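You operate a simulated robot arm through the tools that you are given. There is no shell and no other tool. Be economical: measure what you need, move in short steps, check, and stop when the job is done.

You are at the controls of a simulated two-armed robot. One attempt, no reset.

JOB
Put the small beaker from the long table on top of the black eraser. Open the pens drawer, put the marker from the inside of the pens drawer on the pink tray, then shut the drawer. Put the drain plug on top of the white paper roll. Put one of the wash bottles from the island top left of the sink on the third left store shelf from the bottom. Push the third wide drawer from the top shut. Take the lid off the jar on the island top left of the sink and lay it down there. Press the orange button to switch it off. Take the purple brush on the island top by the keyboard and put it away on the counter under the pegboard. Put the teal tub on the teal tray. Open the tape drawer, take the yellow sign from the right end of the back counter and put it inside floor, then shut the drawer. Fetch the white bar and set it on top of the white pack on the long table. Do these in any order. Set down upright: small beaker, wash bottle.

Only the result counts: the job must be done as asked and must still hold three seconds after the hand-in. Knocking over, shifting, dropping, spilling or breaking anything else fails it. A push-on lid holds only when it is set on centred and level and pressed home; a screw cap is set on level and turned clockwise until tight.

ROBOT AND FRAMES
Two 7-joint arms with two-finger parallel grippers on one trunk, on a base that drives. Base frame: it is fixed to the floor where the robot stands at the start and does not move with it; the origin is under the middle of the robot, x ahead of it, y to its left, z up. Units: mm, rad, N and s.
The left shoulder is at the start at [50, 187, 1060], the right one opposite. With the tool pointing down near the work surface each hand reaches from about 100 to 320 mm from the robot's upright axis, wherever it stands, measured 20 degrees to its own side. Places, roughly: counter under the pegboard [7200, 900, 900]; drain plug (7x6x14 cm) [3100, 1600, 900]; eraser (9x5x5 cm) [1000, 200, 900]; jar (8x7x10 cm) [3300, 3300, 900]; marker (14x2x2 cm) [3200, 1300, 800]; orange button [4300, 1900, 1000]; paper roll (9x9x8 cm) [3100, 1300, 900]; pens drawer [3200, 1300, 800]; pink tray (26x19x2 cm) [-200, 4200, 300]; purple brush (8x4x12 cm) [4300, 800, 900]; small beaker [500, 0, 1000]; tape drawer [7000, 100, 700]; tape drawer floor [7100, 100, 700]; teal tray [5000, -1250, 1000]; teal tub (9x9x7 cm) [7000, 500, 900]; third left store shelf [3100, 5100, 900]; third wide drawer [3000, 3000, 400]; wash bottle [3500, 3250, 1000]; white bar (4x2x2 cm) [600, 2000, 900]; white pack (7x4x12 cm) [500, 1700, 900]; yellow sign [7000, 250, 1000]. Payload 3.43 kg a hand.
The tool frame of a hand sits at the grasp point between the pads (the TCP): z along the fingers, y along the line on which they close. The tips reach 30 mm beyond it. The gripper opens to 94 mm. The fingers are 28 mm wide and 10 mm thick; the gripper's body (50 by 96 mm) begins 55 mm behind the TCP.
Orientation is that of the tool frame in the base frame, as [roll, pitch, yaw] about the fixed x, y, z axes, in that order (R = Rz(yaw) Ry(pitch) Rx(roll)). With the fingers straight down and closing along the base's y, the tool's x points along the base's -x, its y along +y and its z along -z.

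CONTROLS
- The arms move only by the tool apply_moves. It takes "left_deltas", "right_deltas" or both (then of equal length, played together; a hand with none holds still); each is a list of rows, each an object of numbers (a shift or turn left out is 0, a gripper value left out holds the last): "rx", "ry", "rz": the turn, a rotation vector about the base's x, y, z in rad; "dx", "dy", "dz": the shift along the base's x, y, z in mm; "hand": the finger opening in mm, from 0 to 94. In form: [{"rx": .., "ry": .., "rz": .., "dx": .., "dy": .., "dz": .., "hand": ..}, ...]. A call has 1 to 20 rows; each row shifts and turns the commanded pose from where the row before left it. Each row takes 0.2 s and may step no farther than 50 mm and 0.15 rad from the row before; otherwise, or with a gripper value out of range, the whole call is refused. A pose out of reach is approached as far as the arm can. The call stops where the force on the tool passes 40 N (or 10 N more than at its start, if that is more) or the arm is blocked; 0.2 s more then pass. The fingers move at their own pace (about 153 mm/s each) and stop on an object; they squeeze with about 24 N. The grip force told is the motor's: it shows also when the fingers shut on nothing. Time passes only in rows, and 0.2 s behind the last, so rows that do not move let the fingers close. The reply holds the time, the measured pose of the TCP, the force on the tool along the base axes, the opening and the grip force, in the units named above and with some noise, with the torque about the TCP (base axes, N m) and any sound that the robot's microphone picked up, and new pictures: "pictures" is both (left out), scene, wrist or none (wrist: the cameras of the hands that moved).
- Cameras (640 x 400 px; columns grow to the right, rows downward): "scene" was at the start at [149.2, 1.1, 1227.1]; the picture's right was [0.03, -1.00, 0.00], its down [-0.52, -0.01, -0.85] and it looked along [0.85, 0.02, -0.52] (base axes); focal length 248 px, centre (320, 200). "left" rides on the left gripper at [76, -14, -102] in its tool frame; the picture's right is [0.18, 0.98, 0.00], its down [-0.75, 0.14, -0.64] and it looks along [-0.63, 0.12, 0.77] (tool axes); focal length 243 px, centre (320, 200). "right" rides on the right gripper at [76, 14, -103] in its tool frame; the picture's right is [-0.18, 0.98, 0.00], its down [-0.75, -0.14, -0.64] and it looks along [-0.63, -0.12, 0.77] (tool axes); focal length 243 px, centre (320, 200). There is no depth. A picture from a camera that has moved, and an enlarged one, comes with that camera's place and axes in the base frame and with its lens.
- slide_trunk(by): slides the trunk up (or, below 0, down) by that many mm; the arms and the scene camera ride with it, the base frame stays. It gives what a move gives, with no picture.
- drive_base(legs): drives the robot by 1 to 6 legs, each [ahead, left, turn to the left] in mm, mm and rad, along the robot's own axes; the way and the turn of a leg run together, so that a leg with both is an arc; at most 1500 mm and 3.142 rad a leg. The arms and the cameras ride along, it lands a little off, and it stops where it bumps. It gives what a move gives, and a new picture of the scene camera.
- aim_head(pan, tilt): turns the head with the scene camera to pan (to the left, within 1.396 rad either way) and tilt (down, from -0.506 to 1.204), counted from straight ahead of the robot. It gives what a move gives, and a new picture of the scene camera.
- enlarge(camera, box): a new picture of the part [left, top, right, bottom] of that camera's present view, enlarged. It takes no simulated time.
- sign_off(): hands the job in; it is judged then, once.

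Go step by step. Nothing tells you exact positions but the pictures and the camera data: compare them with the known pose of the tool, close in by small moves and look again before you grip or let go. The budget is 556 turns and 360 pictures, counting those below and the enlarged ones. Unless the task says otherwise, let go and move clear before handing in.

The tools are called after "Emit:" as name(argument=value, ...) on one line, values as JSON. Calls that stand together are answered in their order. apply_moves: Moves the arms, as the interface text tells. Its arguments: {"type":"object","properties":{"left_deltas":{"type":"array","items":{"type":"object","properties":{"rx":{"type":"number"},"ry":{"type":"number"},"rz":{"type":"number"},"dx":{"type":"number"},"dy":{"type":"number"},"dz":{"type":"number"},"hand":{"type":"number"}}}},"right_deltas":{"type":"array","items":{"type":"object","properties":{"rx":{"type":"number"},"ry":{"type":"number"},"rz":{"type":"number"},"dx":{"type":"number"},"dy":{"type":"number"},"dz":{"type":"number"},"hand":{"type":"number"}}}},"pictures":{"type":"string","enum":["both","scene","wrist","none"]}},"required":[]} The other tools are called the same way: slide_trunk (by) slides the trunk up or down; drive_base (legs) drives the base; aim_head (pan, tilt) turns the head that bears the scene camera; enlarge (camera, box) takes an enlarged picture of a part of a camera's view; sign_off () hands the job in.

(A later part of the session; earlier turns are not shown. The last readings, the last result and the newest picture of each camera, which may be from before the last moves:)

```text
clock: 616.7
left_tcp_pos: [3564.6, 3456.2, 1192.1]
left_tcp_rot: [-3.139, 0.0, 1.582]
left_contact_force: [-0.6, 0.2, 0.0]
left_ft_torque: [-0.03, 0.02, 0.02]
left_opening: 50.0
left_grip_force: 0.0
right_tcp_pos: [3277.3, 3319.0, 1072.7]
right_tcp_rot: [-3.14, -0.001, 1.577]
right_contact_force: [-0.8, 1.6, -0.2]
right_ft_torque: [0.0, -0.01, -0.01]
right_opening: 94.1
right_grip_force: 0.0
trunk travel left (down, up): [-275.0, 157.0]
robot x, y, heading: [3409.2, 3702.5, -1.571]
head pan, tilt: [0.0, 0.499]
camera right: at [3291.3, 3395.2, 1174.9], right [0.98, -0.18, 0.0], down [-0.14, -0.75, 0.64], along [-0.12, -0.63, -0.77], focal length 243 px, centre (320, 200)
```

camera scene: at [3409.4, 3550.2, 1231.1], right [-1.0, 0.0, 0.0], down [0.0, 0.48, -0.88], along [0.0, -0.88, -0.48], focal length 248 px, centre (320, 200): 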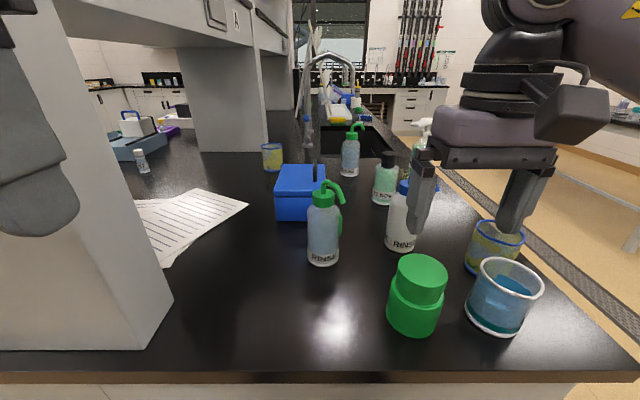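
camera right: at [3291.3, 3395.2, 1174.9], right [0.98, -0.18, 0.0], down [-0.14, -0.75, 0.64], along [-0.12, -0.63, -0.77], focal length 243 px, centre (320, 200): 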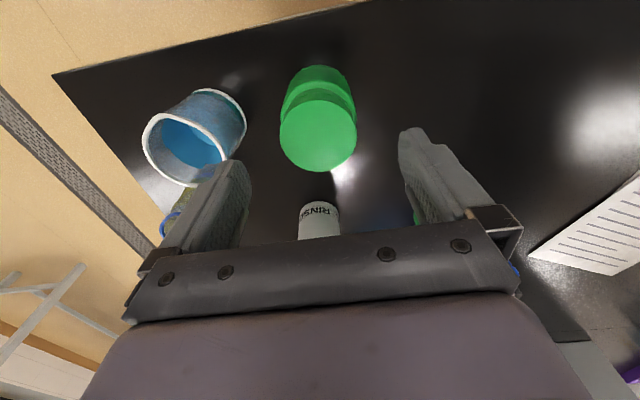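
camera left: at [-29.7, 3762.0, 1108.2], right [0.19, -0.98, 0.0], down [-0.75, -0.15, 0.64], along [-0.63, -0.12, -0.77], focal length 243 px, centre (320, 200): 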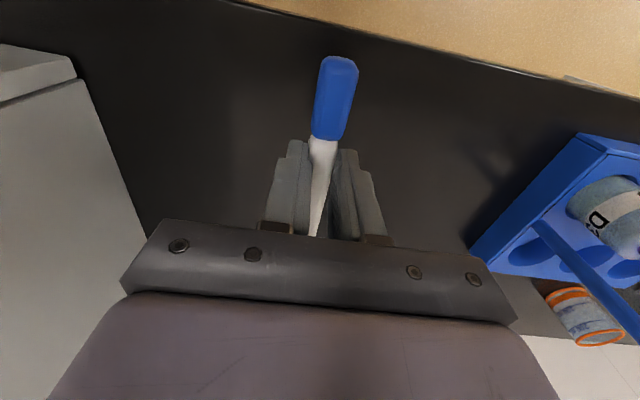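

Lid's centre [3275, 3317] is right below. I'll descend and grip the lid.

Emit:
apply_moves(right_deltas=[{"dx": -2, "dy": -2, "dz": -35}, {"dz": -25}, {"dz": -10}, {}, {"hand": 40}, {}, {}, {}], pictures="both")

```text
clock: 618.5
left_tcp_pos: [3565.3, 3455.8, 1193.9]
left_tcp_rot: [-3.139, 0.002, 1.581]
left_contact_force: [-0.2, -0.3, -0.7]
left_ft_torque: [-0.02, -0.01, 0.0]
left_opening: 50.0
left_grip_force: 0.1
right_tcp_pos: [3275.6, 3315.9, 1002.4]
right_tcp_rot: [3.14, -0.001, 1.577]
right_contact_force: [0.3, 0.2, -0.7]
right_ft_torque: [0.01, 0.03, -0.02]
right_opening: 61.1
right_grip_force: 24.5
trunk travel left (down, up): [-275.0, 157.0]
robot x, y, heading: [3410.2, 3699.6, -1.572]
head pan, tilt: [0.0, 0.499]
camera scene: at [3409.4, 3550.7, 1231.2], right [-1.0, 0.0, 0.0], down [0.0, 0.48, -0.88], along [0.0, -0.88, -0.48], focal length 248 px, centre (320, 200)
camera right: at [3290.2, 3392.6, 1105.1], right [0.98, -0.18, 0.0], down [-0.14, -0.76, 0.64], along [-0.12, -0.63, -0.77], focal length 243 px, centre (320, 200)
```

scene: 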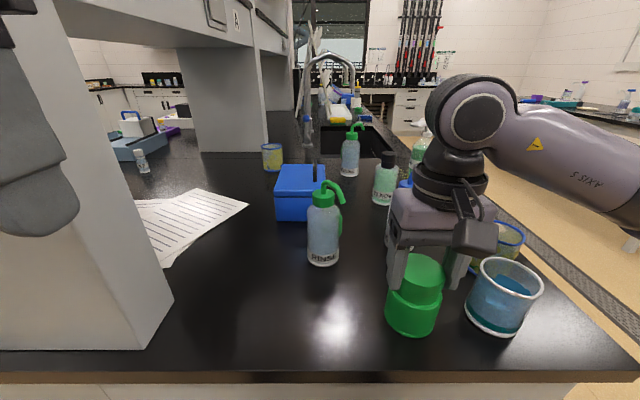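
right: 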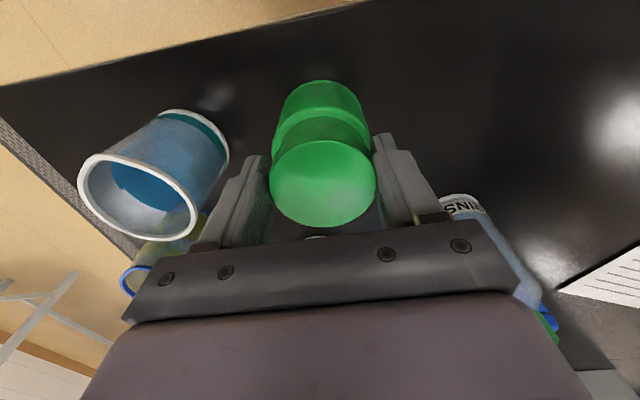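

Gripped. I'll try a gentle lift of a few mm, watching the force.

Emit:
apply_moves(right_deltas=[{"dz": 3}, {"dz": 3}, {}], pictures="wrist")

```text
clock: 619.3
left_tcp_pos: [3564.0, 3454.7, 1192.7]
left_tcp_rot: [-3.139, 0.002, 1.581]
left_contact_force: [-0.3, -0.1, 0.2]
left_ft_torque: [-0.01, 0.01, 0.01]
left_opening: 49.9
left_grip_force: 0.1
right_tcp_pos: [3274.8, 3315.6, 1008.5]
right_tcp_rot: [3.141, -0.002, 1.575]
right_contact_force: [0.3, -0.6, -0.8]
right_ft_torque: [0.01, 0.03, 0.03]
right_opening: 61.0
right_grip_force: 23.8
trunk travel left (down, up): [-275.0, 157.0]
robot x, y, heading: [3407.6, 3700.4, -1.573]
head pan, tilt: [0.0, 0.499]
camera right: at [3289.9, 3392.3, 1111.0], right [0.98, -0.18, 0.0], down [-0.14, -0.76, 0.64], along [-0.12, -0.63, -0.77], focal length 243 px, centre (320, 200)
```

right: 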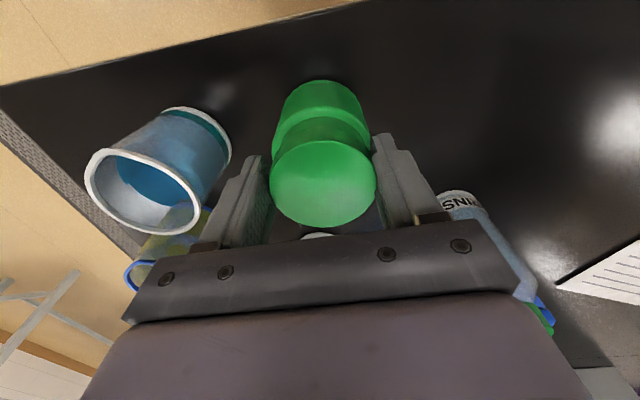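

The jar comes up with the lid, so it's screwed on. I'll set it back down, press lightly for friction, and turn the lid counter-clockwise.

Emit:
apply_moves(right_deltas=[{"dz": -4}, {"dz": -3}, {"dz": -1}, {"dz": -1}, {}], pictures="none")

```text
clock: 620.5
left_tcp_pos: [3564.5, 3457.4, 1193.7]
left_tcp_rot: [-3.14, 0.003, 1.581]
left_contact_force: [-0.5, -0.4, 0.7]
left_ft_torque: [0.03, 0.02, 0.02]
left_opening: 50.2
left_grip_force: 0.0
right_tcp_pos: [3276.3, 3316.7, 1001.9]
right_tcp_rot: [3.141, 0.004, 1.576]
right_contact_force: [-4.0, -1.0, 21.8]
right_ft_torque: [-0.08, 0.11, 0.16]
right_opening: 60.9
right_grip_force: 23.9
trunk travel left (down, up): [-275.0, 157.0]
robot x, y, heading: [3410.7, 3702.4, -1.58]
head pan, tilt: [0.0, 0.499]
```

Emit:
apply_moves(right_deltas=[{"rz": 0.1}, {"rz": 0.1}, {"rz": 0.1}, {"rz": 0.1}, {"rz": 0.1}, {"rz": 0.1}, {}], pictures="none")

```text
clock: 622.1
left_tcp_pos: [3565.0, 3456.6, 1193.7]
left_tcp_rot: [-3.14, 0.003, 1.582]
left_contact_force: [1.0, 0.9, -0.3]
left_ft_torque: [-0.01, 0.01, -0.01]
left_opening: 49.9
left_grip_force: 0.1
right_tcp_pos: [3276.3, 3316.7, 1001.1]
right_tcp_rot: [-3.14, 0.002, 2.177]
right_contact_force: [-1.7, -6.1, 19.3]
right_ft_torque: [-0.25, -0.08, -0.05]
right_opening: 60.1
right_grip_force: 24.0
trunk travel left (down, up): [-275.0, 157.0]
robot x, y, heading: [3405.2, 3700.9, -1.575]
head pan, tilt: [0.0, 0.499]
```

Emit:
apply_moves(right_deltas=[{"rz": 0.12}, {"rz": 0.12}, {"rz": 0.12}, {"rz": 0.12}, {"rz": 0.12}, {"rz": 0.12}, {"rz": 0.12}, {"rz": 0.12}, {"dz": 2}, {"dz": 3}, {"dz": 3}, {}], pictures="both")

```text
clock: 624.7
left_tcp_pos: [3564.2, 3455.9, 1192.9]
left_tcp_rot: [-3.139, 0.002, 1.583]
left_contact_force: [0.3, -0.9, 0.3]
left_ft_torque: [0.03, -0.04, 0.02]
left_opening: 50.1
left_grip_force: 0.1
right_tcp_pos: [3306.3, 3387.5, 1005.3]
right_tcp_rot: [3.141, -0.001, 3.138]
right_contact_force: [-0.4, -0.1, -0.9]
right_ft_torque: [-0.01, 0.0, -0.02]
right_opening: 60.0
right_grip_force: 25.1
right hand out of reach, approached as far as the arm can: row 6, 7, 8
trunk travel left (down, up): [-275.0, 157.0]
robot x, y, heading: [3407.7, 3702.2, -1.576]
head pan, tilt: [0.0, 0.499]
camera scene: at [3409.3, 3550.7, 1231.1], right [-1.0, 0.0, 0.0], down [0.0, 0.48, -0.88], along [0.0, -0.88, -0.48], focal length 248 px, centre (320, 200)
camera right: at [3231.3, 3402.8, 1108.0], right [0.19, 0.98, 0.0], down [0.75, -0.15, 0.64], along [0.63, -0.12, -0.77], focal length 243 px, centre (320, 200)
```

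scene: 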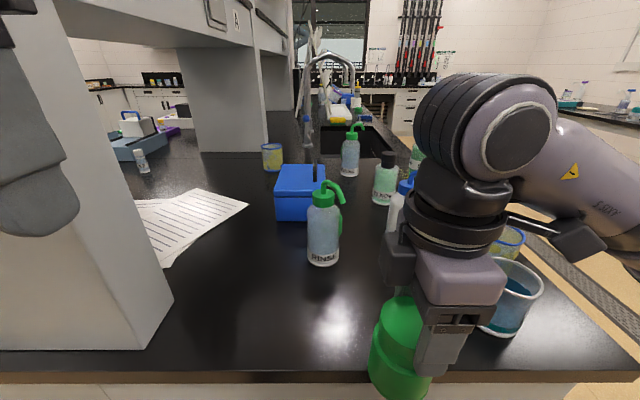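
right: 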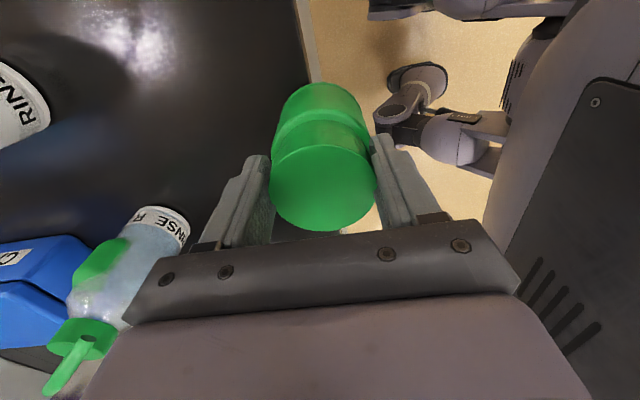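

The wrist hit its limit and pulled the jar toward the edge, but it's still held. I'll bring it back over its place at once.

Emit:
apply_moves(right_deltas=[{"dz": 10}, {"dy": -25, "dx": -10}, {"dy": -25, "dx": -10}, {"dy": -20, "dx": -10}, {"rz": -0.15}, {"rz": -0.15}, {"rz": -0.15}, {"rz": -0.15}, {"rz": -0.15}, {"rz": -0.15}, {"rz": -0.06}, {}], pictures="scene")

```text
clock: 627.3
left_tcp_pos: [3565.6, 3454.8, 1194.3]
left_tcp_rot: [-3.139, 0.002, 1.582]
left_contact_force: [-0.5, -0.9, 0.0]
left_ft_torque: [0.02, 0.0, -0.01]
left_opening: 50.0
left_grip_force: 0.2
right_tcp_pos: [3308.6, 3387.1, 1016.6]
right_tcp_rot: [-3.14, -0.002, 2.177]
right_contact_force: [-0.5, -0.7, -1.3]
right_ft_torque: [-0.02, -0.02, 0.02]
right_opening: 60.0
right_grip_force: 24.1
right hand out of reach, approached as far as the arm can: row 2, 3, 4
trunk travel left (down, up): [-275.0, 157.0]
robot x, y, heading: [3408.0, 3703.5, -1.57]
head pan, tilt: [0.0, 0.499]
camera scene: at [3409.4, 3550.7, 1231.2], right [-1.0, 0.0, 0.0], down [0.0, 0.48, -0.88], along [0.0, -0.88, -0.48], focal length 248 px, centre (320, 200)
```

scene: 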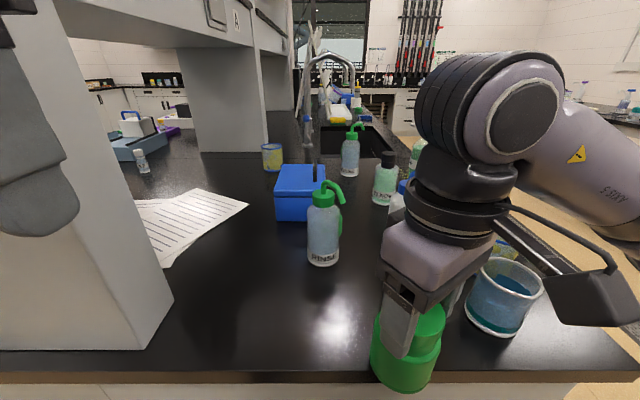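

Emit:
apply_moves(right_deltas=[{"rz": -0.15}, {"rz": -0.15}, {"rz": -0.15}, {"rz": -0.15}, {"dy": -24, "dx": -11}, {"dy": -24, "dx": -11}, {"dy": -22, "dx": -10}, {}], pictures="none")

```text
clock: 629.1
left_tcp_pos: [3564.7, 3456.0, 1194.2]
left_tcp_rot: [-3.138, 0.003, 1.58]
left_contact_force: [1.1, 0.4, 0.0]
left_ft_torque: [-0.01, 0.0, 0.0]
left_opening: 50.0
left_grip_force: 0.0
right_tcp_pos: [3275.2, 3318.5, 1017.4]
right_tcp_rot: [-3.141, -0.001, 1.579]
right_contact_force: [0.0, 0.0, -1.4]
right_ft_torque: [0.03, 0.03, 0.01]
right_opening: 59.8
right_grip_force: 24.0
trunk travel left (down, up): [-275.0, 157.0]
robot x, y, heading: [3407.9, 3701.2, -1.572]
head pan, tilt: [0.0, 0.499]
```

I need the second hand to hold the jar's body. I'll keep the jar in the right hand, lift it, back away a little, and point the left hand inward at it.

Emit:
apply_moves(right_deltas=[{"dz": 40}, {"dz": 40}, {}], pictures="none")

Emit:
drive_base(legs=[[-250, 0, 0]])

Emit:
apply_moves(left_deltas=[{"dx": 40, "dz": -30}, {"dx": 30, "dz": -30}, {"rz": 0.15}, {"rz": 0.15}, {"rz": 0.15}, {"rz": 0.15}, {"rz": 0.15}, {"rz": 0.15}, {"rz": 0.15}, {"rz": 0.15}, {"rz": 0.15}, {"rz": 0.15}, {"rz": 0.07}, {"hand": 94}, {}], pictures="scene")

```text
clock: 629.9
left_tcp_pos: [3564.3, 3456.1, 1193.1]
left_tcp_rot: [-3.139, 0.002, 1.582]
left_contact_force: [0.1, -0.6, 0.4]
left_ft_torque: [-0.01, 0.04, 0.05]
left_opening: 50.0
left_grip_force: 0.0
right_tcp_pos: [3275.3, 3318.3, 1096.5]
right_tcp_rot: [-3.141, -0.003, 1.577]
right_contact_force: [0.6, 0.0, -1.1]
right_ft_torque: [-0.01, -0.01, 0.02]
right_opening: 59.8
right_grip_force: 24.2
trunk travel left (down, up): [-275.0, 157.0]
robot x, y, heading: [3408.8, 3698.8, -1.571]
head pan, tilt: [0.0, 0.499]
```

```text
clock: 631.7
left_tcp_pos: [3565.4, 3707.1, 1193.1]
left_tcp_rot: [-3.141, 0.003, 1.579]
left_contact_force: [-0.5, -0.6, 0.1]
left_ft_torque: [-0.02, 0.01, 0.0]
left_opening: 50.2
left_grip_force: 0.1
right_tcp_pos: [3274.9, 3569.6, 1096.3]
right_tcp_rot: [-3.141, 0.001, 1.576]
right_contact_force: [0.0, 0.2, -0.4]
right_ft_torque: [0.0, 0.02, 0.01]
right_opening: 60.2
right_grip_force: 23.8
trunk travel left (down, up): [-275.0, 157.0]
robot x, y, heading: [3408.7, 3956.2, -1.571]
head pan, tilt: [0.0, 0.499]
camera scene: at [3409.7, 3802.2, 1231.3], right [-1.0, 0.0, 0.0], down [0.0, 0.48, -0.88], along [0.0, -0.88, -0.48], focal length 248 px, centre (320, 200)
```

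scene: 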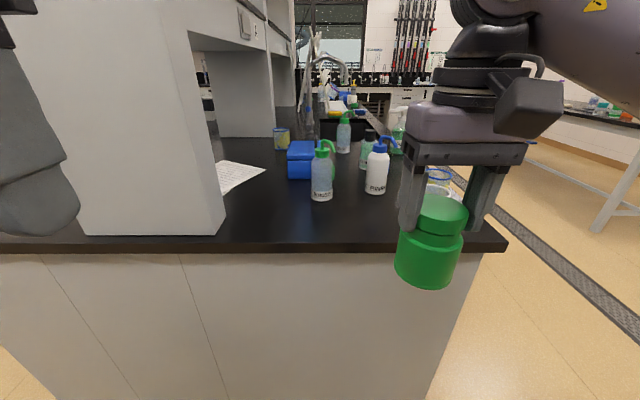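

```text
clock: 634.9
left_tcp_pos: [3634.8, 3706.3, 1133.7]
left_tcp_rot: [-3.139, 0.001, -3.133]
left_contact_force: [0.7, -0.7, -0.4]
left_ft_torque: [0.0, -0.02, 0.03]
left_opening: 93.9
left_grip_force: 0.2
right_tcp_pos: [3275.5, 3569.6, 1096.9]
right_tcp_rot: [3.141, -0.002, 1.576]
right_contact_force: [0.2, 0.9, -1.2]
right_ft_torque: [0.01, 0.01, 0.01]
right_opening: 59.8
right_grip_force: 24.6
trunk travel left (down, up): [-275.0, 157.0]
robot x, y, heading: [3410.4, 3952.9, -1.579]
head pan, tilt: [0.0, 0.499]
camera scene: at [3409.7, 3801.8, 1231.2], right [-1.0, 0.0, 0.0], down [0.0, 0.48, -0.88], along [0.0, -0.88, -0.48], focal length 248 px, centre (320, 200)
```

scene: 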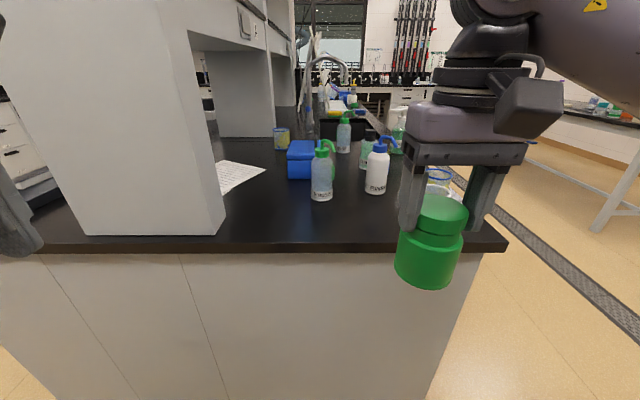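

Emit:
apply_moves(left_deltas=[{"ry": 0.15}, {"ry": 0.15}, {"ry": 0.15}, {"ry": 0.15}, {"ry": 0.15}, {"ry": 0.15}, {"ry": 0.15}, {"ry": 0.15}, {"ry": 0.15}, {"ry": 0.15}, {"ry": 0.07}, {"dx": -30}, {"dx": -30}, {"dx": -30}, {}], pictures="scene")

```text
clock: 638.1
left_tcp_pos: [3545.3, 3707.2, 1132.3]
left_tcp_rot: [2.042, -1.561, -2.042]
left_contact_force: [-0.9, 1.1, -0.3]
left_ft_torque: [-0.02, -0.02, -0.02]
left_opening: 94.1
left_grip_force: 0.1
right_tcp_pos: [3275.0, 3570.8, 1097.8]
right_tcp_rot: [-3.141, -0.003, 1.577]
right_contact_force: [0.1, 0.1, -0.7]
right_ft_torque: [0.02, -0.01, 0.01]
right_opening: 59.9
right_grip_force: 23.9
trunk travel left (down, up): [-275.0, 157.0]
robot x, y, heading: [3409.5, 3951.1, -1.575]
head pan, tilt: [0.0, 0.499]
camera scene: at [3409.7, 3801.8, 1231.2], right [-1.0, 0.0, 0.0], down [0.0, 0.48, -0.88], along [0.0, -0.88, -0.48], focal length 248 px, centre (320, 200)
```

scene: 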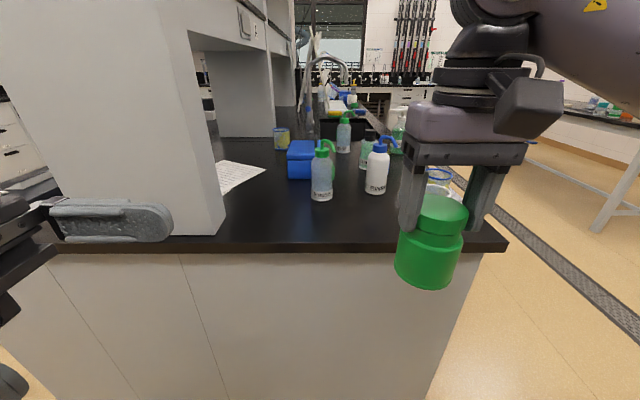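

The left hand points inward fine. I'll line it up with the jar body and approach.

Emit:
apply_moves(left_deltas=[{"dy": -40, "dz": -25}, {"dy": -40, "dz": -25}, {"dy": -40, "dz": -25}, {"dy": -17, "dz": -27}, {"dx": -40}, {"dx": -40}, {"dx": -40}, {"dx": -30}, {}], pictures="both")

```text
clock: 640.1
left_tcp_pos: [3393.8, 3569.1, 1032.3]
left_tcp_rot: [2.11, -1.564, -2.107]
left_contact_force: [-0.3, 0.7, 0.1]
left_ft_torque: [0.01, 0.02, -0.01]
left_opening: 94.0
left_grip_force: 0.0
right_tcp_pos: [3274.9, 3568.9, 1097.0]
right_tcp_rot: [-3.141, -0.002, 1.576]
right_contact_force: [-0.2, -1.1, -0.7]
right_ft_torque: [0.03, 0.0, 0.0]
right_opening: 59.7
right_grip_force: 23.9
trunk travel left (down, up): [-275.0, 157.0]
robot x, y, heading: [3406.4, 3951.4, -1.574]
head pan, tilt: [0.0, 0.499]
camera scene: at [3409.7, 3801.8, 1231.2], right [-1.0, 0.0, 0.0], down [0.0, 0.48, -0.88], along [0.0, -0.88, -0.48], focal length 248 px, centre (320, 200)
camera left: at [3497.6, 3553.7, 1106.4], right [0.0, 0.98, 0.19], down [0.64, 0.15, -0.75], along [-0.76, 0.12, -0.63], focal length 243 px, centre (320, 200)
```

scene: 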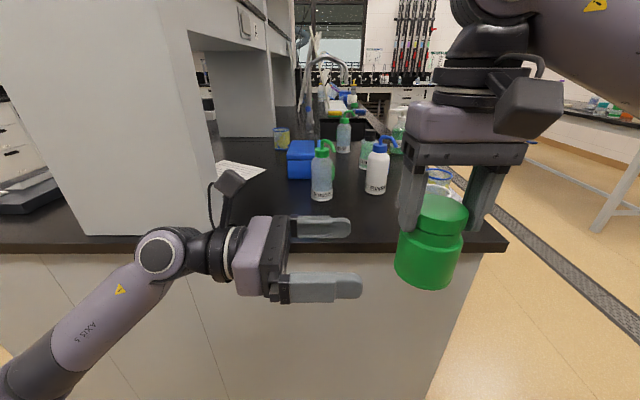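
left: 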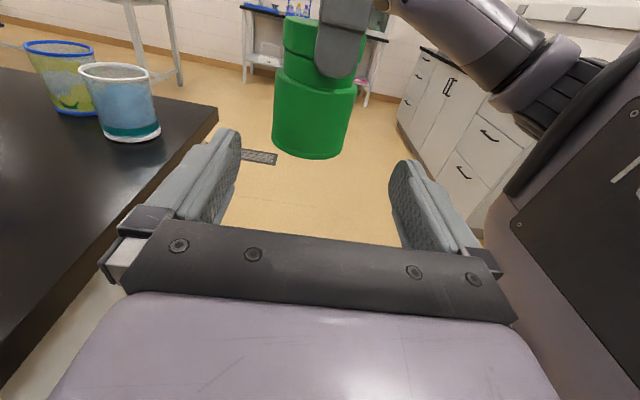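

Emit:
apply_moves(left_deltas=[{"dx": -40, "dz": -7}, {"dx": -40}, {"dx": -30}, {"dx": -6}, {}, {"hand": 50}, {}, {}, {}], pictures="both")

```text
clock: 642.1
left_tcp_pos: [3280.0, 3567.1, 1022.1]
left_tcp_rot: [2.046, -1.557, -2.04]
left_contact_force: [8.0, -23.9, -3.0]
left_ft_torque: [1.01, 0.38, 0.1]
left_opening: 73.0
left_grip_force: 24.3
right_tcp_pos: [3275.8, 3570.9, 1096.2]
right_tcp_rot: [-3.14, -0.005, 1.577]
right_contact_force: [-6.5, 23.3, 2.4]
right_ft_torque: [0.71, 0.19, -0.05]
right_opening: 59.9
right_grip_force: 24.0
trunk travel left (down, up): [-275.0, 157.0]
robot x, y, heading: [3407.7, 3954.5, -1.578]
head pan, tilt: [0.0, 0.499]
camera scene: at [3409.7, 3801.8, 1231.2], right [-1.0, 0.0, 0.0], down [0.0, 0.48, -0.88], along [0.0, -0.88, -0.48], focal length 248 px, centre (320, 200)
camera left: at [3382.8, 3552.2, 1098.0], right [-0.01, 0.98, 0.19], down [0.64, 0.15, -0.75], along [-0.76, 0.12, -0.63], focal length 243 px, centre (320, 200)
```

scene: 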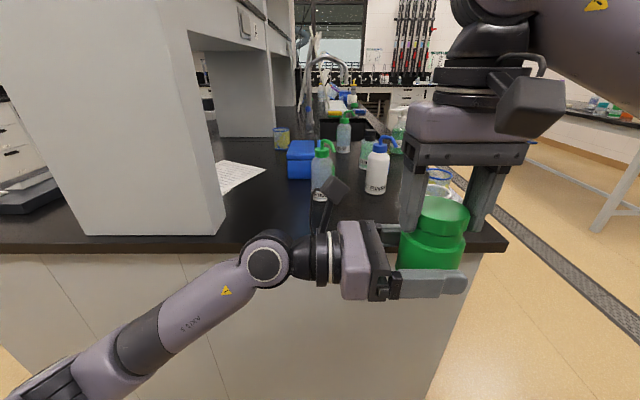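
left: 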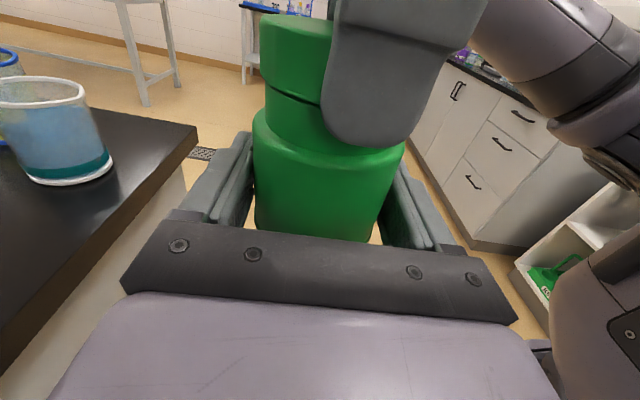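

Both hands hold the jar. I'll ease the side load and turn the lid counter-clockwise.

Emit:
apply_moves(left_deltas=[{"dy": -3}, {}, {}, {}, {}, {}, {}], right_deltas=[{}, {"rz": 0.12}, {"rz": 0.12}, {"rz": 0.12}, {"rz": 0.12}, {"rz": 0.12}, {}], pictures="none")

```text
clock: 643.7
left_tcp_pos: [3278.5, 3566.2, 1023.4]
left_tcp_rot: [2.162, -1.561, -2.161]
left_contact_force: [16.5, -8.4, -8.0]
left_ft_torque: [0.57, 0.36, 0.03]
left_opening: 73.1
left_grip_force: 24.2
right_tcp_pos: [3274.0, 3570.0, 1095.4]
right_tcp_rot: [-3.136, -0.003, 2.177]
right_contact_force: [-16.6, 8.8, 6.9]
right_ft_torque: [0.09, 0.78, -0.05]
right_opening: 59.6
right_grip_force: 24.2
trunk travel left (down, up): [-275.0, 157.0]
robot x, y, heading: [3408.2, 3958.7, -1.576]
head pan, tilt: [0.0, 0.499]
```

The lid turns with little torque and pushes up – it's unscrewing. I'll open, wind the wrist back, regrip and turn further.

Emit:
apply_moves(right_deltas=[{"hand": 80}, {}, {"rz": -0.15}, {"rz": -0.15}, {"rz": -0.15}, {"rz": -0.15}, {"rz": -0.15}, {"rz": -0.15}, {"rz": -0.15}, {"rz": -0.15}, {"rz": -0.15}, {"rz": -0.15}, {"rz": -0.15}, {"rz": -0.15}, {"rz": -0.15}, {"rz": -0.15}, {"hand": 40}, {}, {}, {}], pictures="scene")

```text
clock: 647.9
left_tcp_pos: [3278.2, 3567.1, 1023.4]
left_tcp_rot: [2.241, -1.562, -2.244]
left_contact_force: [-5.0, 21.5, -5.0]
left_ft_torque: [-0.66, -0.24, 0.0]
left_opening: 72.2
left_grip_force: 24.0
right_tcp_pos: [3274.2, 3569.0, 1096.5]
right_tcp_rot: [3.138, -0.004, 0.075]
right_contact_force: [5.3, -21.5, 4.2]
right_ft_torque: [-0.84, -0.22, -0.07]
right_opening: 63.3
right_grip_force: 23.9
trunk travel left (down, up): [-275.0, 157.0]
robot x, y, heading: [3408.8, 3951.7, -1.574]
head pan, tilt: [0.0, 0.499]
camera scene: at [3409.7, 3801.8, 1231.2], right [-1.0, 0.0, 0.0], down [0.0, 0.48, -0.88], along [0.0, -0.88, -0.48], focal length 248 px, centre (320, 200)
```

scene: 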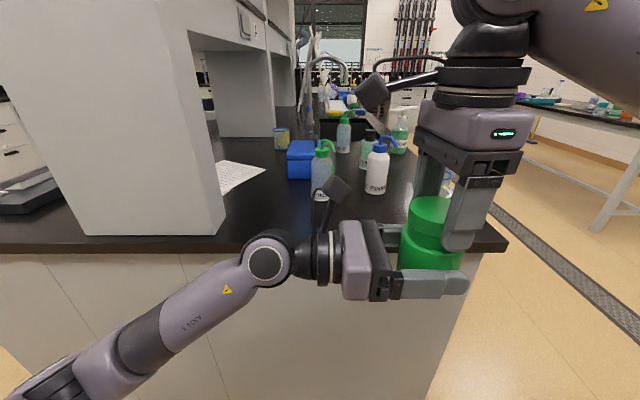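

Emit:
apply_moves(right_deltas=[{"rz": 0.15}, {"rz": 0.15}, {"rz": 0.15}, {"rz": 0.15}, {"rz": 0.15}, {"rz": 0.15}, {"rz": 0.15}, {"rz": 0.15}, {"rz": 0.15}, {"rz": 0.15}, {"rz": 0.15}, {"rz": 0.15}, {"rz": 0.15}, {"rz": 0.15}, {}], pictures="none")

```text
clock: 651.1
left_tcp_pos: [3279.7, 3565.1, 1023.7]
left_tcp_rot: [2.144, -1.562, -2.141]
left_contact_force: [8.6, 4.2, -12.0]
left_ft_torque: [-0.47, 0.17, -0.04]
left_opening: 72.8
left_grip_force: 23.6
right_tcp_pos: [3274.4, 3569.8, 1097.0]
right_tcp_rot: [-3.141, -0.001, 2.177]
right_contact_force: [-8.8, -3.6, 12.2]
right_ft_torque: [0.12, 0.44, -0.02]
right_opening: 61.9
right_grip_force: 23.8
trunk travel left (down, up): [-275.0, 157.0]
robot x, y, heading: [3411.1, 3950.8, -1.569]
head pan, tilt: [0.0, 0.499]
```

The upward push grows, so the lid is rising. I'll test with a small lift.

Emit:
apply_moves(right_deltas=[{"dz": 2}, {"dz": 2}, {"dz": 2}, {}], pictures="none")

```text
clock: 652.1
left_tcp_pos: [3279.4, 3566.5, 1026.3]
left_tcp_rot: [0.943, -1.565, -0.943]
left_contact_force: [10.5, 2.4, 8.9]
left_ft_torque: [-0.24, 0.46, -0.02]
left_opening: 72.6
left_grip_force: 23.6
right_tcp_pos: [3275.9, 3569.0, 1100.7]
right_tcp_rot: [-3.139, -0.006, 2.177]
right_contact_force: [-10.5, -2.3, -10.6]
right_ft_torque: [0.04, 0.35, -0.01]
right_opening: 61.3
right_grip_force: 23.5
trunk travel left (down, up): [-275.0, 157.0]
robot x, y, heading: [3407.9, 3956.4, -1.573]
head pan, tilt: [0.0, 0.499]
```

Still held by thread. Another turn.

Emit:
apply_moves(right_deltas=[{"hand": 80}, {}, {"rz": -0.15}, {"rz": -0.15}, {"rz": -0.15}, {"rz": -0.15}, {"rz": -0.15}, {"rz": -0.15}, {"rz": -0.15}, {"rz": -0.15}, {"rz": -0.15}, {"rz": -0.15}, {"rz": -0.15}, {"rz": -0.15}, {"rz": -0.15}, {"rz": -0.15}, {"hand": 40}, {}, {}, {}], pictures="none")

Emit:
apply_moves(right_deltas=[{"rz": 0.15}, {"rz": 0.15}, {"rz": 0.15}, {"rz": 0.15}, {"rz": 0.15}, {"rz": 0.15}, {"rz": 0.15}, {"rz": 0.15}, {"rz": 0.15}, {"rz": 0.15}, {"rz": 0.15}, {"rz": 0.15}, {"rz": 0.15}, {"rz": 0.15}, {}], pictures="both")

```text
clock: 656.3
left_tcp_pos: [3278.8, 3568.3, 1023.4]
left_tcp_rot: [2.169, -1.564, -2.17]
left_contact_force: [0.2, 10.9, -0.7]
left_ft_torque: [-0.63, -0.04, -0.01]
left_opening: 72.2
left_grip_force: 24.0
right_tcp_pos: [3275.6, 3570.9, 1102.0]
right_tcp_rot: [-3.141, -0.003, 0.074]
right_contact_force: [0.9, -11.4, 0.4]
right_ft_torque: [-0.29, 0.02, -0.03]
right_opening: 64.2
right_grip_force: 24.1
trunk travel left (down, up): [-275.0, 157.0]
robot x, y, heading: [3411.3, 3954.1, -1.575]
head pan, tilt: [0.0, 0.499]
```

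```text
clock: 659.5
left_tcp_pos: [3279.8, 3566.4, 1023.8]
left_tcp_rot: [2.034, -1.562, -2.029]
left_contact_force: [4.6, 4.4, -0.4]
left_ft_torque: [-0.23, 0.29, 0.06]
left_opening: 72.4
left_grip_force: 24.2
right_tcp_pos: [3274.1, 3570.4, 1102.0]
right_tcp_rot: [3.141, -0.001, 2.177]
right_contact_force: [-4.2, -4.4, -0.6]
right_ft_torque: [-0.04, 0.09, -0.06]
right_opening: 64.3
right_grip_force: 23.6
trunk travel left (down, up): [-275.0, 157.0]
robot x, y, heading: [3407.6, 3951.8, -1.572]
head pan, tilt: [0.0, 0.499]
camera scene: at [3409.7, 3801.8, 1231.2], right [-1.0, 0.0, 0.0], down [0.0, 0.48, -0.88], along [0.0, -0.88, -0.48], focal length 248 px, centre (320, 200)
camera right: at [3243.9, 3640.9, 1204.4], right [0.91, 0.41, 0.0], down [0.32, -0.7, 0.64], along [0.26, -0.58, -0.77], focal length 243 px, centre (320, 200)
```

scene: 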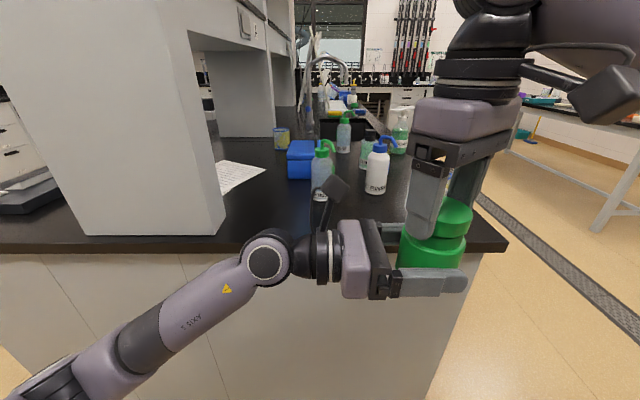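
right: 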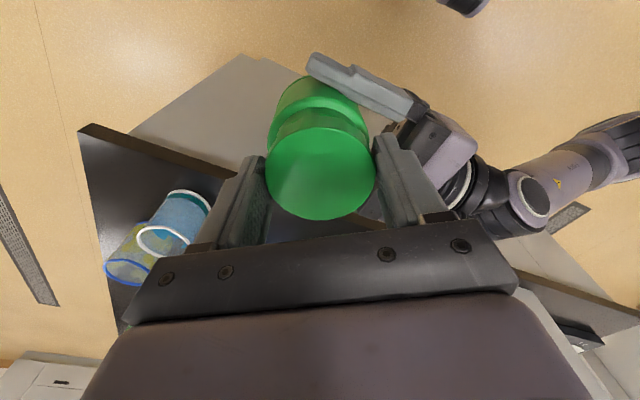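

Emit:
apply_moves(right_deltas=[{"dz": 3}, {"dz": 3}, {"dz": 2}, {}], pictures="wrist")

```text
clock: 660.5
left_tcp_pos: [3279.8, 3566.3, 1024.3]
left_tcp_rot: [2.122, -1.562, -2.12]
left_contact_force: [0.5, 2.3, 0.3]
left_ft_torque: [-0.19, 0.07, -0.01]
left_opening: 72.5
left_grip_force: 24.0
right_tcp_pos: [3275.4, 3569.9, 1111.5]
right_tcp_rot: [3.142, -0.001, 2.176]
right_contact_force: [-0.3, -2.4, -1.3]
right_ft_torque: [0.0, 0.0, 0.0]
right_opening: 64.0
right_grip_force: 23.9
trunk travel left (down, up): [-275.0, 157.0]
robot x, y, heading: [3410.9, 3952.3, -1.578]
head pan, tilt: [0.0, 0.499]
camera right: at [3244.2, 3640.9, 1212.8], right [0.91, 0.41, 0.0], down [0.31, -0.7, 0.64], along [0.26, -0.59, -0.77], focal length 243 px, centre (320, 200)
```

right: 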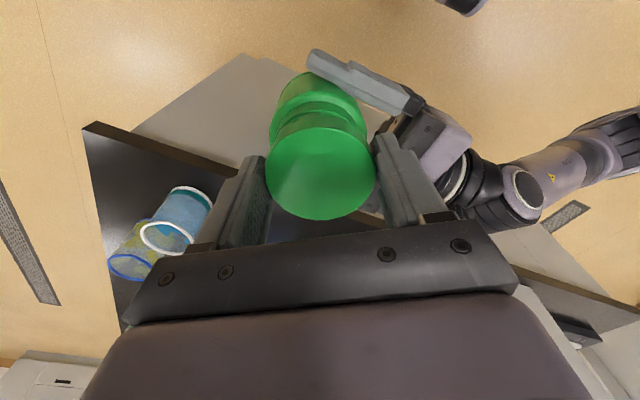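

The lid is free. I'll lift it clear and look.

Emit:
apply_moves(right_deltas=[{"dz": 20}, {"dz": 30}, {"dz": 20}, {}], pictures="scene")

```text
clock: 661.5
left_tcp_pos: [3278.9, 3566.8, 1024.0]
left_tcp_rot: [2.087, -1.56, -2.085]
left_contact_force: [0.7, -1.0, -0.1]
left_ft_torque: [0.0, 0.01, 0.02]
left_opening: 72.5
left_grip_force: 24.1
right_tcp_pos: [3275.9, 3570.2, 1181.2]
right_tcp_rot: [3.14, -0.001, 2.176]
right_contact_force: [-0.4, 0.5, -0.1]
right_ft_torque: [-0.02, -0.03, -0.01]
right_opening: 64.2
right_grip_force: 23.7
trunk travel left (down, up): [-275.0, 157.0]
robot x, y, heading: [3410.5, 3953.2, -1.569]
head pan, tilt: [0.0, 0.499]
camera scene: at [3409.7, 3801.7, 1231.2], right [-1.0, 0.0, 0.0], down [0.0, 0.48, -0.88], along [0.0, -0.88, -0.48], focal length 248 px, centre (320, 200)
```

scene: 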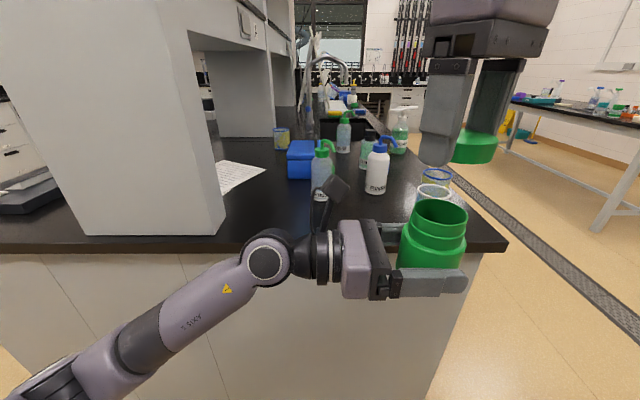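

The lid is off. I'll swing the left hand's approach angle away from the post, then drive forward to set the jar back in its place.

Emit:
apply_moves(left_deltas=[{"rz": 0.15}, {"rz": 0.15}, {"rz": 0.15}, {"rz": 0.15}, {}], pictures="scene")

```text
clock: 662.9
left_tcp_pos: [3297.6, 3551.3, 995.6]
left_tcp_rot: [-2.366, -1.48, 2.976]
left_contact_force: [1.3, 0.5, -0.1]
left_ft_torque: [0.02, 0.0, -0.01]
left_opening: 72.4
left_grip_force: 23.7
right_tcp_pos: [3276.5, 3570.6, 1180.4]
right_tcp_rot: [-3.141, -0.002, 2.176]
right_contact_force: [-0.1, 0.1, -0.3]
right_ft_torque: [0.04, 0.01, 0.02]
right_opening: 64.3
right_grip_force: 24.2
trunk travel left (down, up): [-275.0, 157.0]
robot x, y, heading: [3407.7, 3954.6, -1.575]
head pan, tilt: [0.0, 0.499]
stopped in row 5 (left hand): the arm was blocked; the commanded pose is now the measured one
camera scene: at [3409.9, 3801.6, 1231.2], right [-1.0, 0.0, 0.0], down [0.0, 0.48, -0.88], along [0.0, -0.88, -0.48], focal length 248 px, centre (320, 200)
```

scene: 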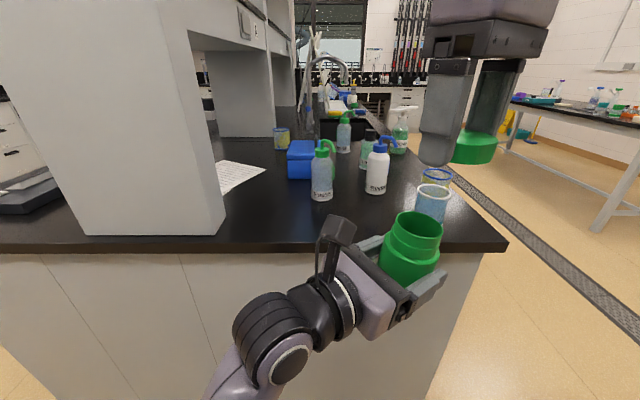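

The arm bumped at the end of that turn, tilting the jar slightly. I'll ease the turn back a bit and level it.

Emit:
apply_moves(left_deltas=[{"rz": -0.08, "dy": 8, "dx": -8}, {"rz": -0.07, "dy": 8, "dx": -8}, {"ry": 0.045, "dz": 15}, {"ry": 0.045, "dz": 13}, {}], pictures="both")

```text
clock: 664.1
left_tcp_pos: [3280.5, 3567.4, 1025.7]
left_tcp_rot: [-0.908, -1.541, 1.367]
left_contact_force: [-0.2, 0.6, -0.1]
left_ft_torque: [0.0, 0.02, 0.0]
left_opening: 72.3
left_grip_force: 23.5
right_tcp_pos: [3275.8, 3569.5, 1180.9]
right_tcp_rot: [-3.141, -0.003, 2.177]
right_contact_force: [0.1, 0.0, 0.2]
right_ft_torque: [0.0, -0.01, -0.01]
right_opening: 64.1
right_grip_force: 24.2
trunk travel left (down, up): [-275.0, 157.0]
robot x, y, heading: [3409.5, 3952.3, -1.574]
head pan, tilt: [0.0, 0.499]
camera scene: at [3409.7, 3801.7, 1231.2], right [-1.0, 0.0, 0.0], down [0.0, 0.48, -0.88], along [0.0, -0.88, -0.48], focal length 248 px, centre (320, 200)
camera left: at [3380.0, 3602.2, 1098.9], right [-0.44, 0.89, 0.16], down [0.51, 0.39, -0.77], along [-0.74, -0.25, -0.62], focal length 243 px, centre (320, 200)
```

scene: 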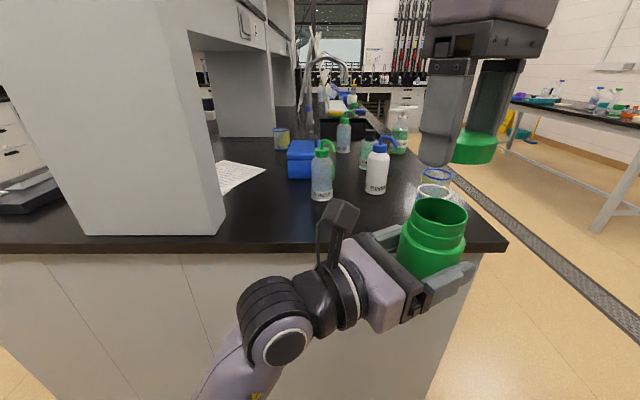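
left: 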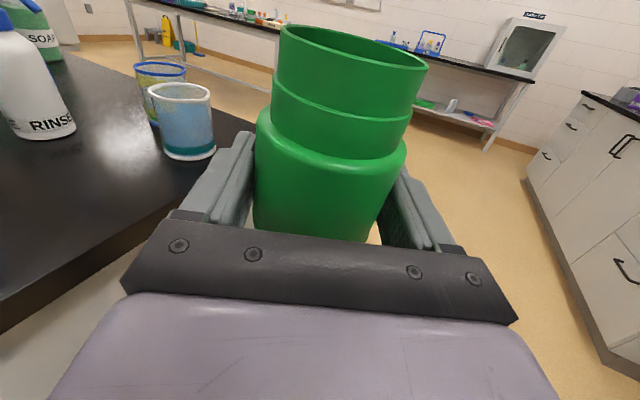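

The jar is level. But lowering it this way would put the left wrist into the counter end, so I'll lay the lid down first, then pass the jar to the right hand. I'll pull the left hand back a bit and drive forward.

Emit:
apply_moves(left_deltas=[{"rx": 0.029, "dy": 25}, {"dy": 30}, {"dy": 30}, {}], pictures="none")

Emit:
drive_base(legs=[[235, 0, 0]])

```text
clock: 665.0
left_tcp_pos: [3305.0, 3619.1, 1026.8]
left_tcp_rot: [-1.696, -1.15, 2.202]
left_contact_force: [0.1, 0.1, -0.2]
left_ft_torque: [0.03, -0.02, 0.01]
left_opening: 72.5
left_grip_force: 24.4
left hand out of reach, approached as far as the arm can: row 3
right_tcp_pos: [3276.0, 3569.8, 1181.0]
right_tcp_rot: [-3.141, -0.004, 2.176]
right_contact_force: [0.6, -0.1, -0.6]
right_ft_torque: [0.03, 0.0, 0.02]
right_opening: 64.2
right_grip_force: 24.0
trunk travel left (down, up): [-275.0, 157.0]
robot x, y, heading: [3411.0, 3954.9, -1.578]
head pan, tilt: [0.0, 0.499]
stopped in row 4 (left hand): the arm was blocked; the commanded pose is now the measured one
```

```text
clock: 666.8
left_tcp_pos: [3304.1, 3384.2, 1027.3]
left_tcp_rot: [-1.694, -1.155, 2.202]
left_contact_force: [0.0, -1.0, -1.2]
left_ft_torque: [0.02, -0.02, 0.0]
left_opening: 72.3
left_grip_force: 24.6
right_tcp_pos: [3273.2, 3335.6, 1180.7]
right_tcp_rot: [-3.14, -0.002, 2.175]
right_contact_force: [-0.4, 0.6, 0.2]
right_ft_torque: [0.01, -0.01, 0.02]
right_opening: 63.9
right_grip_force: 24.1
trunk travel left (down, up): [-275.0, 157.0]
robot x, y, heading: [3408.5, 3718.1, -1.577]
head pan, tilt: [0.0, 0.499]
camera scene: at [3408.5, 3566.8, 1231.2], right [-1.0, 0.0, 0.0], down [0.0, 0.48, -0.88], along [0.0, -0.88, -0.48], focal length 248 px, centre (320, 200)
```

scene: 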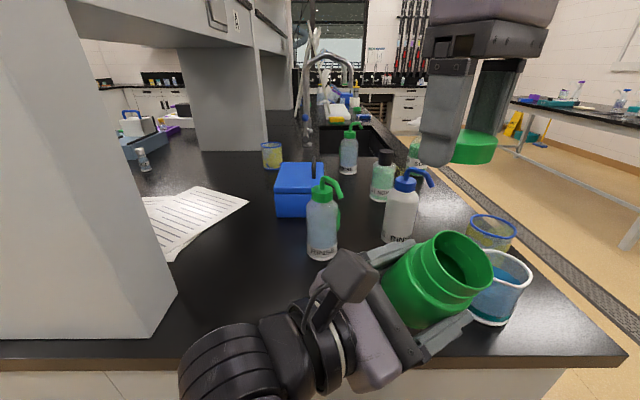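

The left wrist was forced into a tilt. I'll back off, turn the left hand back to its comfortable inward attitude, and level the jar.

Emit:
drive_base(legs=[[-230, 0, 0]])

Emit:
apply_moves(left_deltas=[{"rx": 0.12, "dy": -15}, {"rx": 0.12, "dy": -15}, {"rx": 0.09, "ry": 0.05, "dy": -15}, {"ry": 0.1}, {"ry": 0.09}, {"rz": -0.15, "dx": 15}, {"rz": -0.15, "dx": 15}, {"rz": -0.15, "dx": 15}, {}], pictures="scene")

```text
clock: 668.5
left_tcp_pos: [3305.3, 3613.6, 1026.6]
left_tcp_rot: [-1.697, -1.153, 2.202]
left_contact_force: [0.0, 0.1, -1.0]
left_ft_torque: [0.0, 0.0, 0.03]
left_opening: 72.3
left_grip_force: 23.8
right_tcp_pos: [3275.0, 3565.4, 1180.6]
right_tcp_rot: [-3.14, -0.002, 2.175]
right_contact_force: [-0.1, 0.1, -0.7]
right_ft_torque: [-0.03, -0.02, -0.01]
right_opening: 64.3
right_grip_force: 23.7
trunk travel left (down, up): [-275.0, 157.0]
robot x, y, heading: [3408.7, 3949.2, -1.576]
head pan, tilt: [0.0, 0.499]
camera scene: at [3409.7, 3796.6, 1231.3], right [-1.0, 0.0, 0.0], down [0.0, 0.48, -0.88], along [0.0, -0.88, -0.48], focal length 248 px, centre (320, 200)
```

scene: 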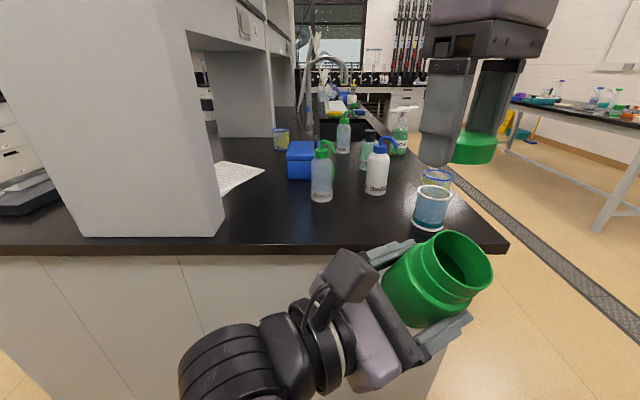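

```text
clock: 670.5
left_tcp_pos: [3350.2, 3568.3, 1026.8]
left_tcp_rot: [-1.262, -1.557, 1.283]
left_contact_force: [-0.7, 0.4, -1.0]
left_ft_torque: [-0.01, 0.01, 0.01]
left_opening: 72.3
left_grip_force: 24.3
right_tcp_pos: [3274.7, 3564.8, 1180.8]
right_tcp_rot: [3.14, -0.003, 2.174]
right_contact_force: [0.4, 0.2, 0.0]
right_ft_torque: [-0.02, 0.01, -0.01]
right_opening: 64.4
right_grip_force: 24.0
trunk travel left (down, up): [-275.0, 157.0]
robot x, y, heading: [3408.9, 3946.6, -1.571]
head pan, tilt: [0.0, 0.499]
camera scene: at [3409.7, 3796.3, 1231.2], right [-1.0, 0.0, 0.0], down [0.0, 0.48, -0.88], along [0.0, -0.88, -0.48], focal length 248 px, centre (320, 200)
```

scene: 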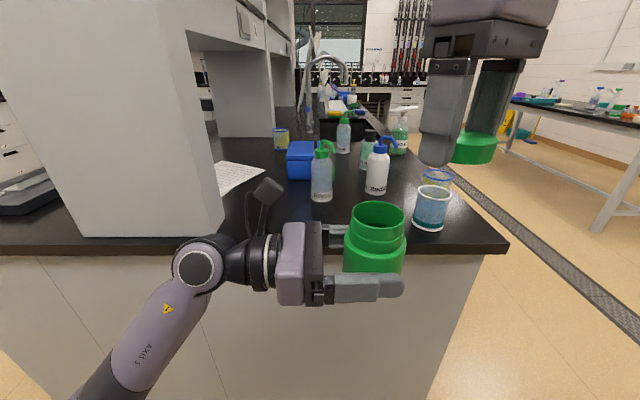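

The jar is level again. Better idea: turn the left hand to point straight ahead on its own side; then I can set the jar down from the end with the wrist outside the counter.

Emit:
apply_moves(left_deltas=[{"dx": 45}, {"dx": 45}, {"dx": 45}, {"dx": 45}, {"rz": 0.15}, {"rz": 0.15}, {"rz": 0.15}, {"rz": 0.15}, {"rz": 0.15}, {"rz": 0.15}, {"rz": 0.15}, {"rz": 0.15}, {"rz": 0.15}, {"rz": 0.15}, {"rz": 0.07}, {}], pictures="scene")

```text
clock: 673.3
left_tcp_pos: [3609.6, 3508.2, 966.5]
left_tcp_rot: [-1.713, -1.226, 3.038]
left_contact_force: [0.9, -0.1, -0.6]
left_ft_torque: [0.0, 0.0, -0.04]
left_opening: 71.8
left_grip_force: 24.6
left hand out of reach, approached as far as the arm can: row 9, 10, 11, 12, 13, 14
right_tcp_pos: [3275.3, 3563.4, 1181.0]
right_tcp_rot: [3.141, -0.001, 2.173]
right_contact_force: [0.1, -0.5, -0.4]
right_ft_torque: [-0.03, 0.0, 0.02]
right_opening: 64.0
right_grip_force: 23.8
trunk travel left (down, up): [-275.0, 157.0]
robot x, y, heading: [3410.1, 3945.6, -1.577]
head pan, tilt: [0.0, 0.499]
stopped in row 14 (left hand): the arm was blocked; the commanded pose is now the measured one
camera scene: at [3409.3, 3796.3, 1231.2], right [-1.0, 0.0, 0.0], down [0.0, 0.48, -0.88], along [0.0, -0.88, -0.48], focal length 248 px, centre (320, 200)
```

scene: 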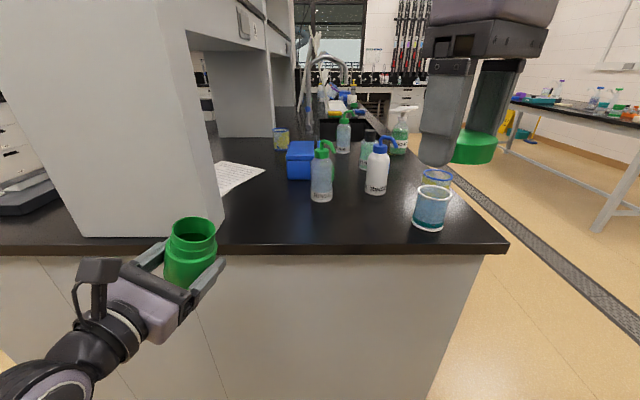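

That branch can't point straight ahead. I'll return the left hand to its comfortable inward pose and instead lay the lid down from the island's front side.

Emit:
apply_moves(left_deltas=[{"ry": 0.12, "dz": 20, "dy": 15}, {"ry": 0.12, "dz": 20, "dy": 15}, {"ry": 0.1, "dz": 20, "dy": 15}, {"rz": -0.15, "dx": -20}, {"rz": -0.15, "dx": -20}, {"rz": -0.15, "dx": -20}, {"rz": -0.15, "dx": -20}, {"rz": -0.15, "dx": -20}, {"dx": -30, "dy": 10}, {"dx": -30, "dy": 10}, {}], pictures="scene")

```text
clock: 674.2
left_tcp_pos: [3617.1, 3499.0, 993.9]
left_tcp_rot: [-1.711, -1.429, 3.024]
left_contact_force: [0.2, -0.2, -0.7]
left_ft_torque: [0.02, 0.0, -0.02]
left_opening: 72.1
left_grip_force: 24.1
left hand out of reach, approached as far as the arm can: row 1, 2, 3
right_tcp_pos: [3275.2, 3563.7, 1180.4]
right_tcp_rot: [3.141, -0.001, 2.175]
right_contact_force: [0.7, 0.6, 0.9]
right_ft_torque: [0.02, 0.0, -0.01]
right_opening: 63.8
right_grip_force: 24.4
trunk travel left (down, up): [-275.0, 157.0]
robot x, y, heading: [3406.3, 3948.4, -1.574]
head pan, tilt: [0.0, 0.499]
stopped in row 4 (left hand): the arm was blocked; the commanded pose is now the measured one
camera scene: at [3409.8, 3796.3, 1231.2], right [-1.0, 0.0, 0.0], down [0.0, 0.48, -0.88], along [0.0, -0.88, -0.48], focal length 248 px, centre (320, 200)
```

scene: 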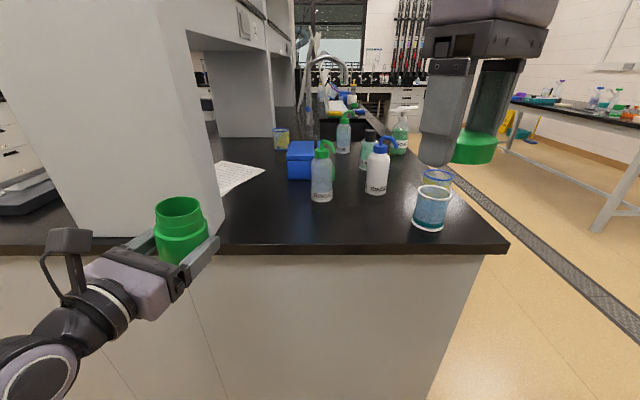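

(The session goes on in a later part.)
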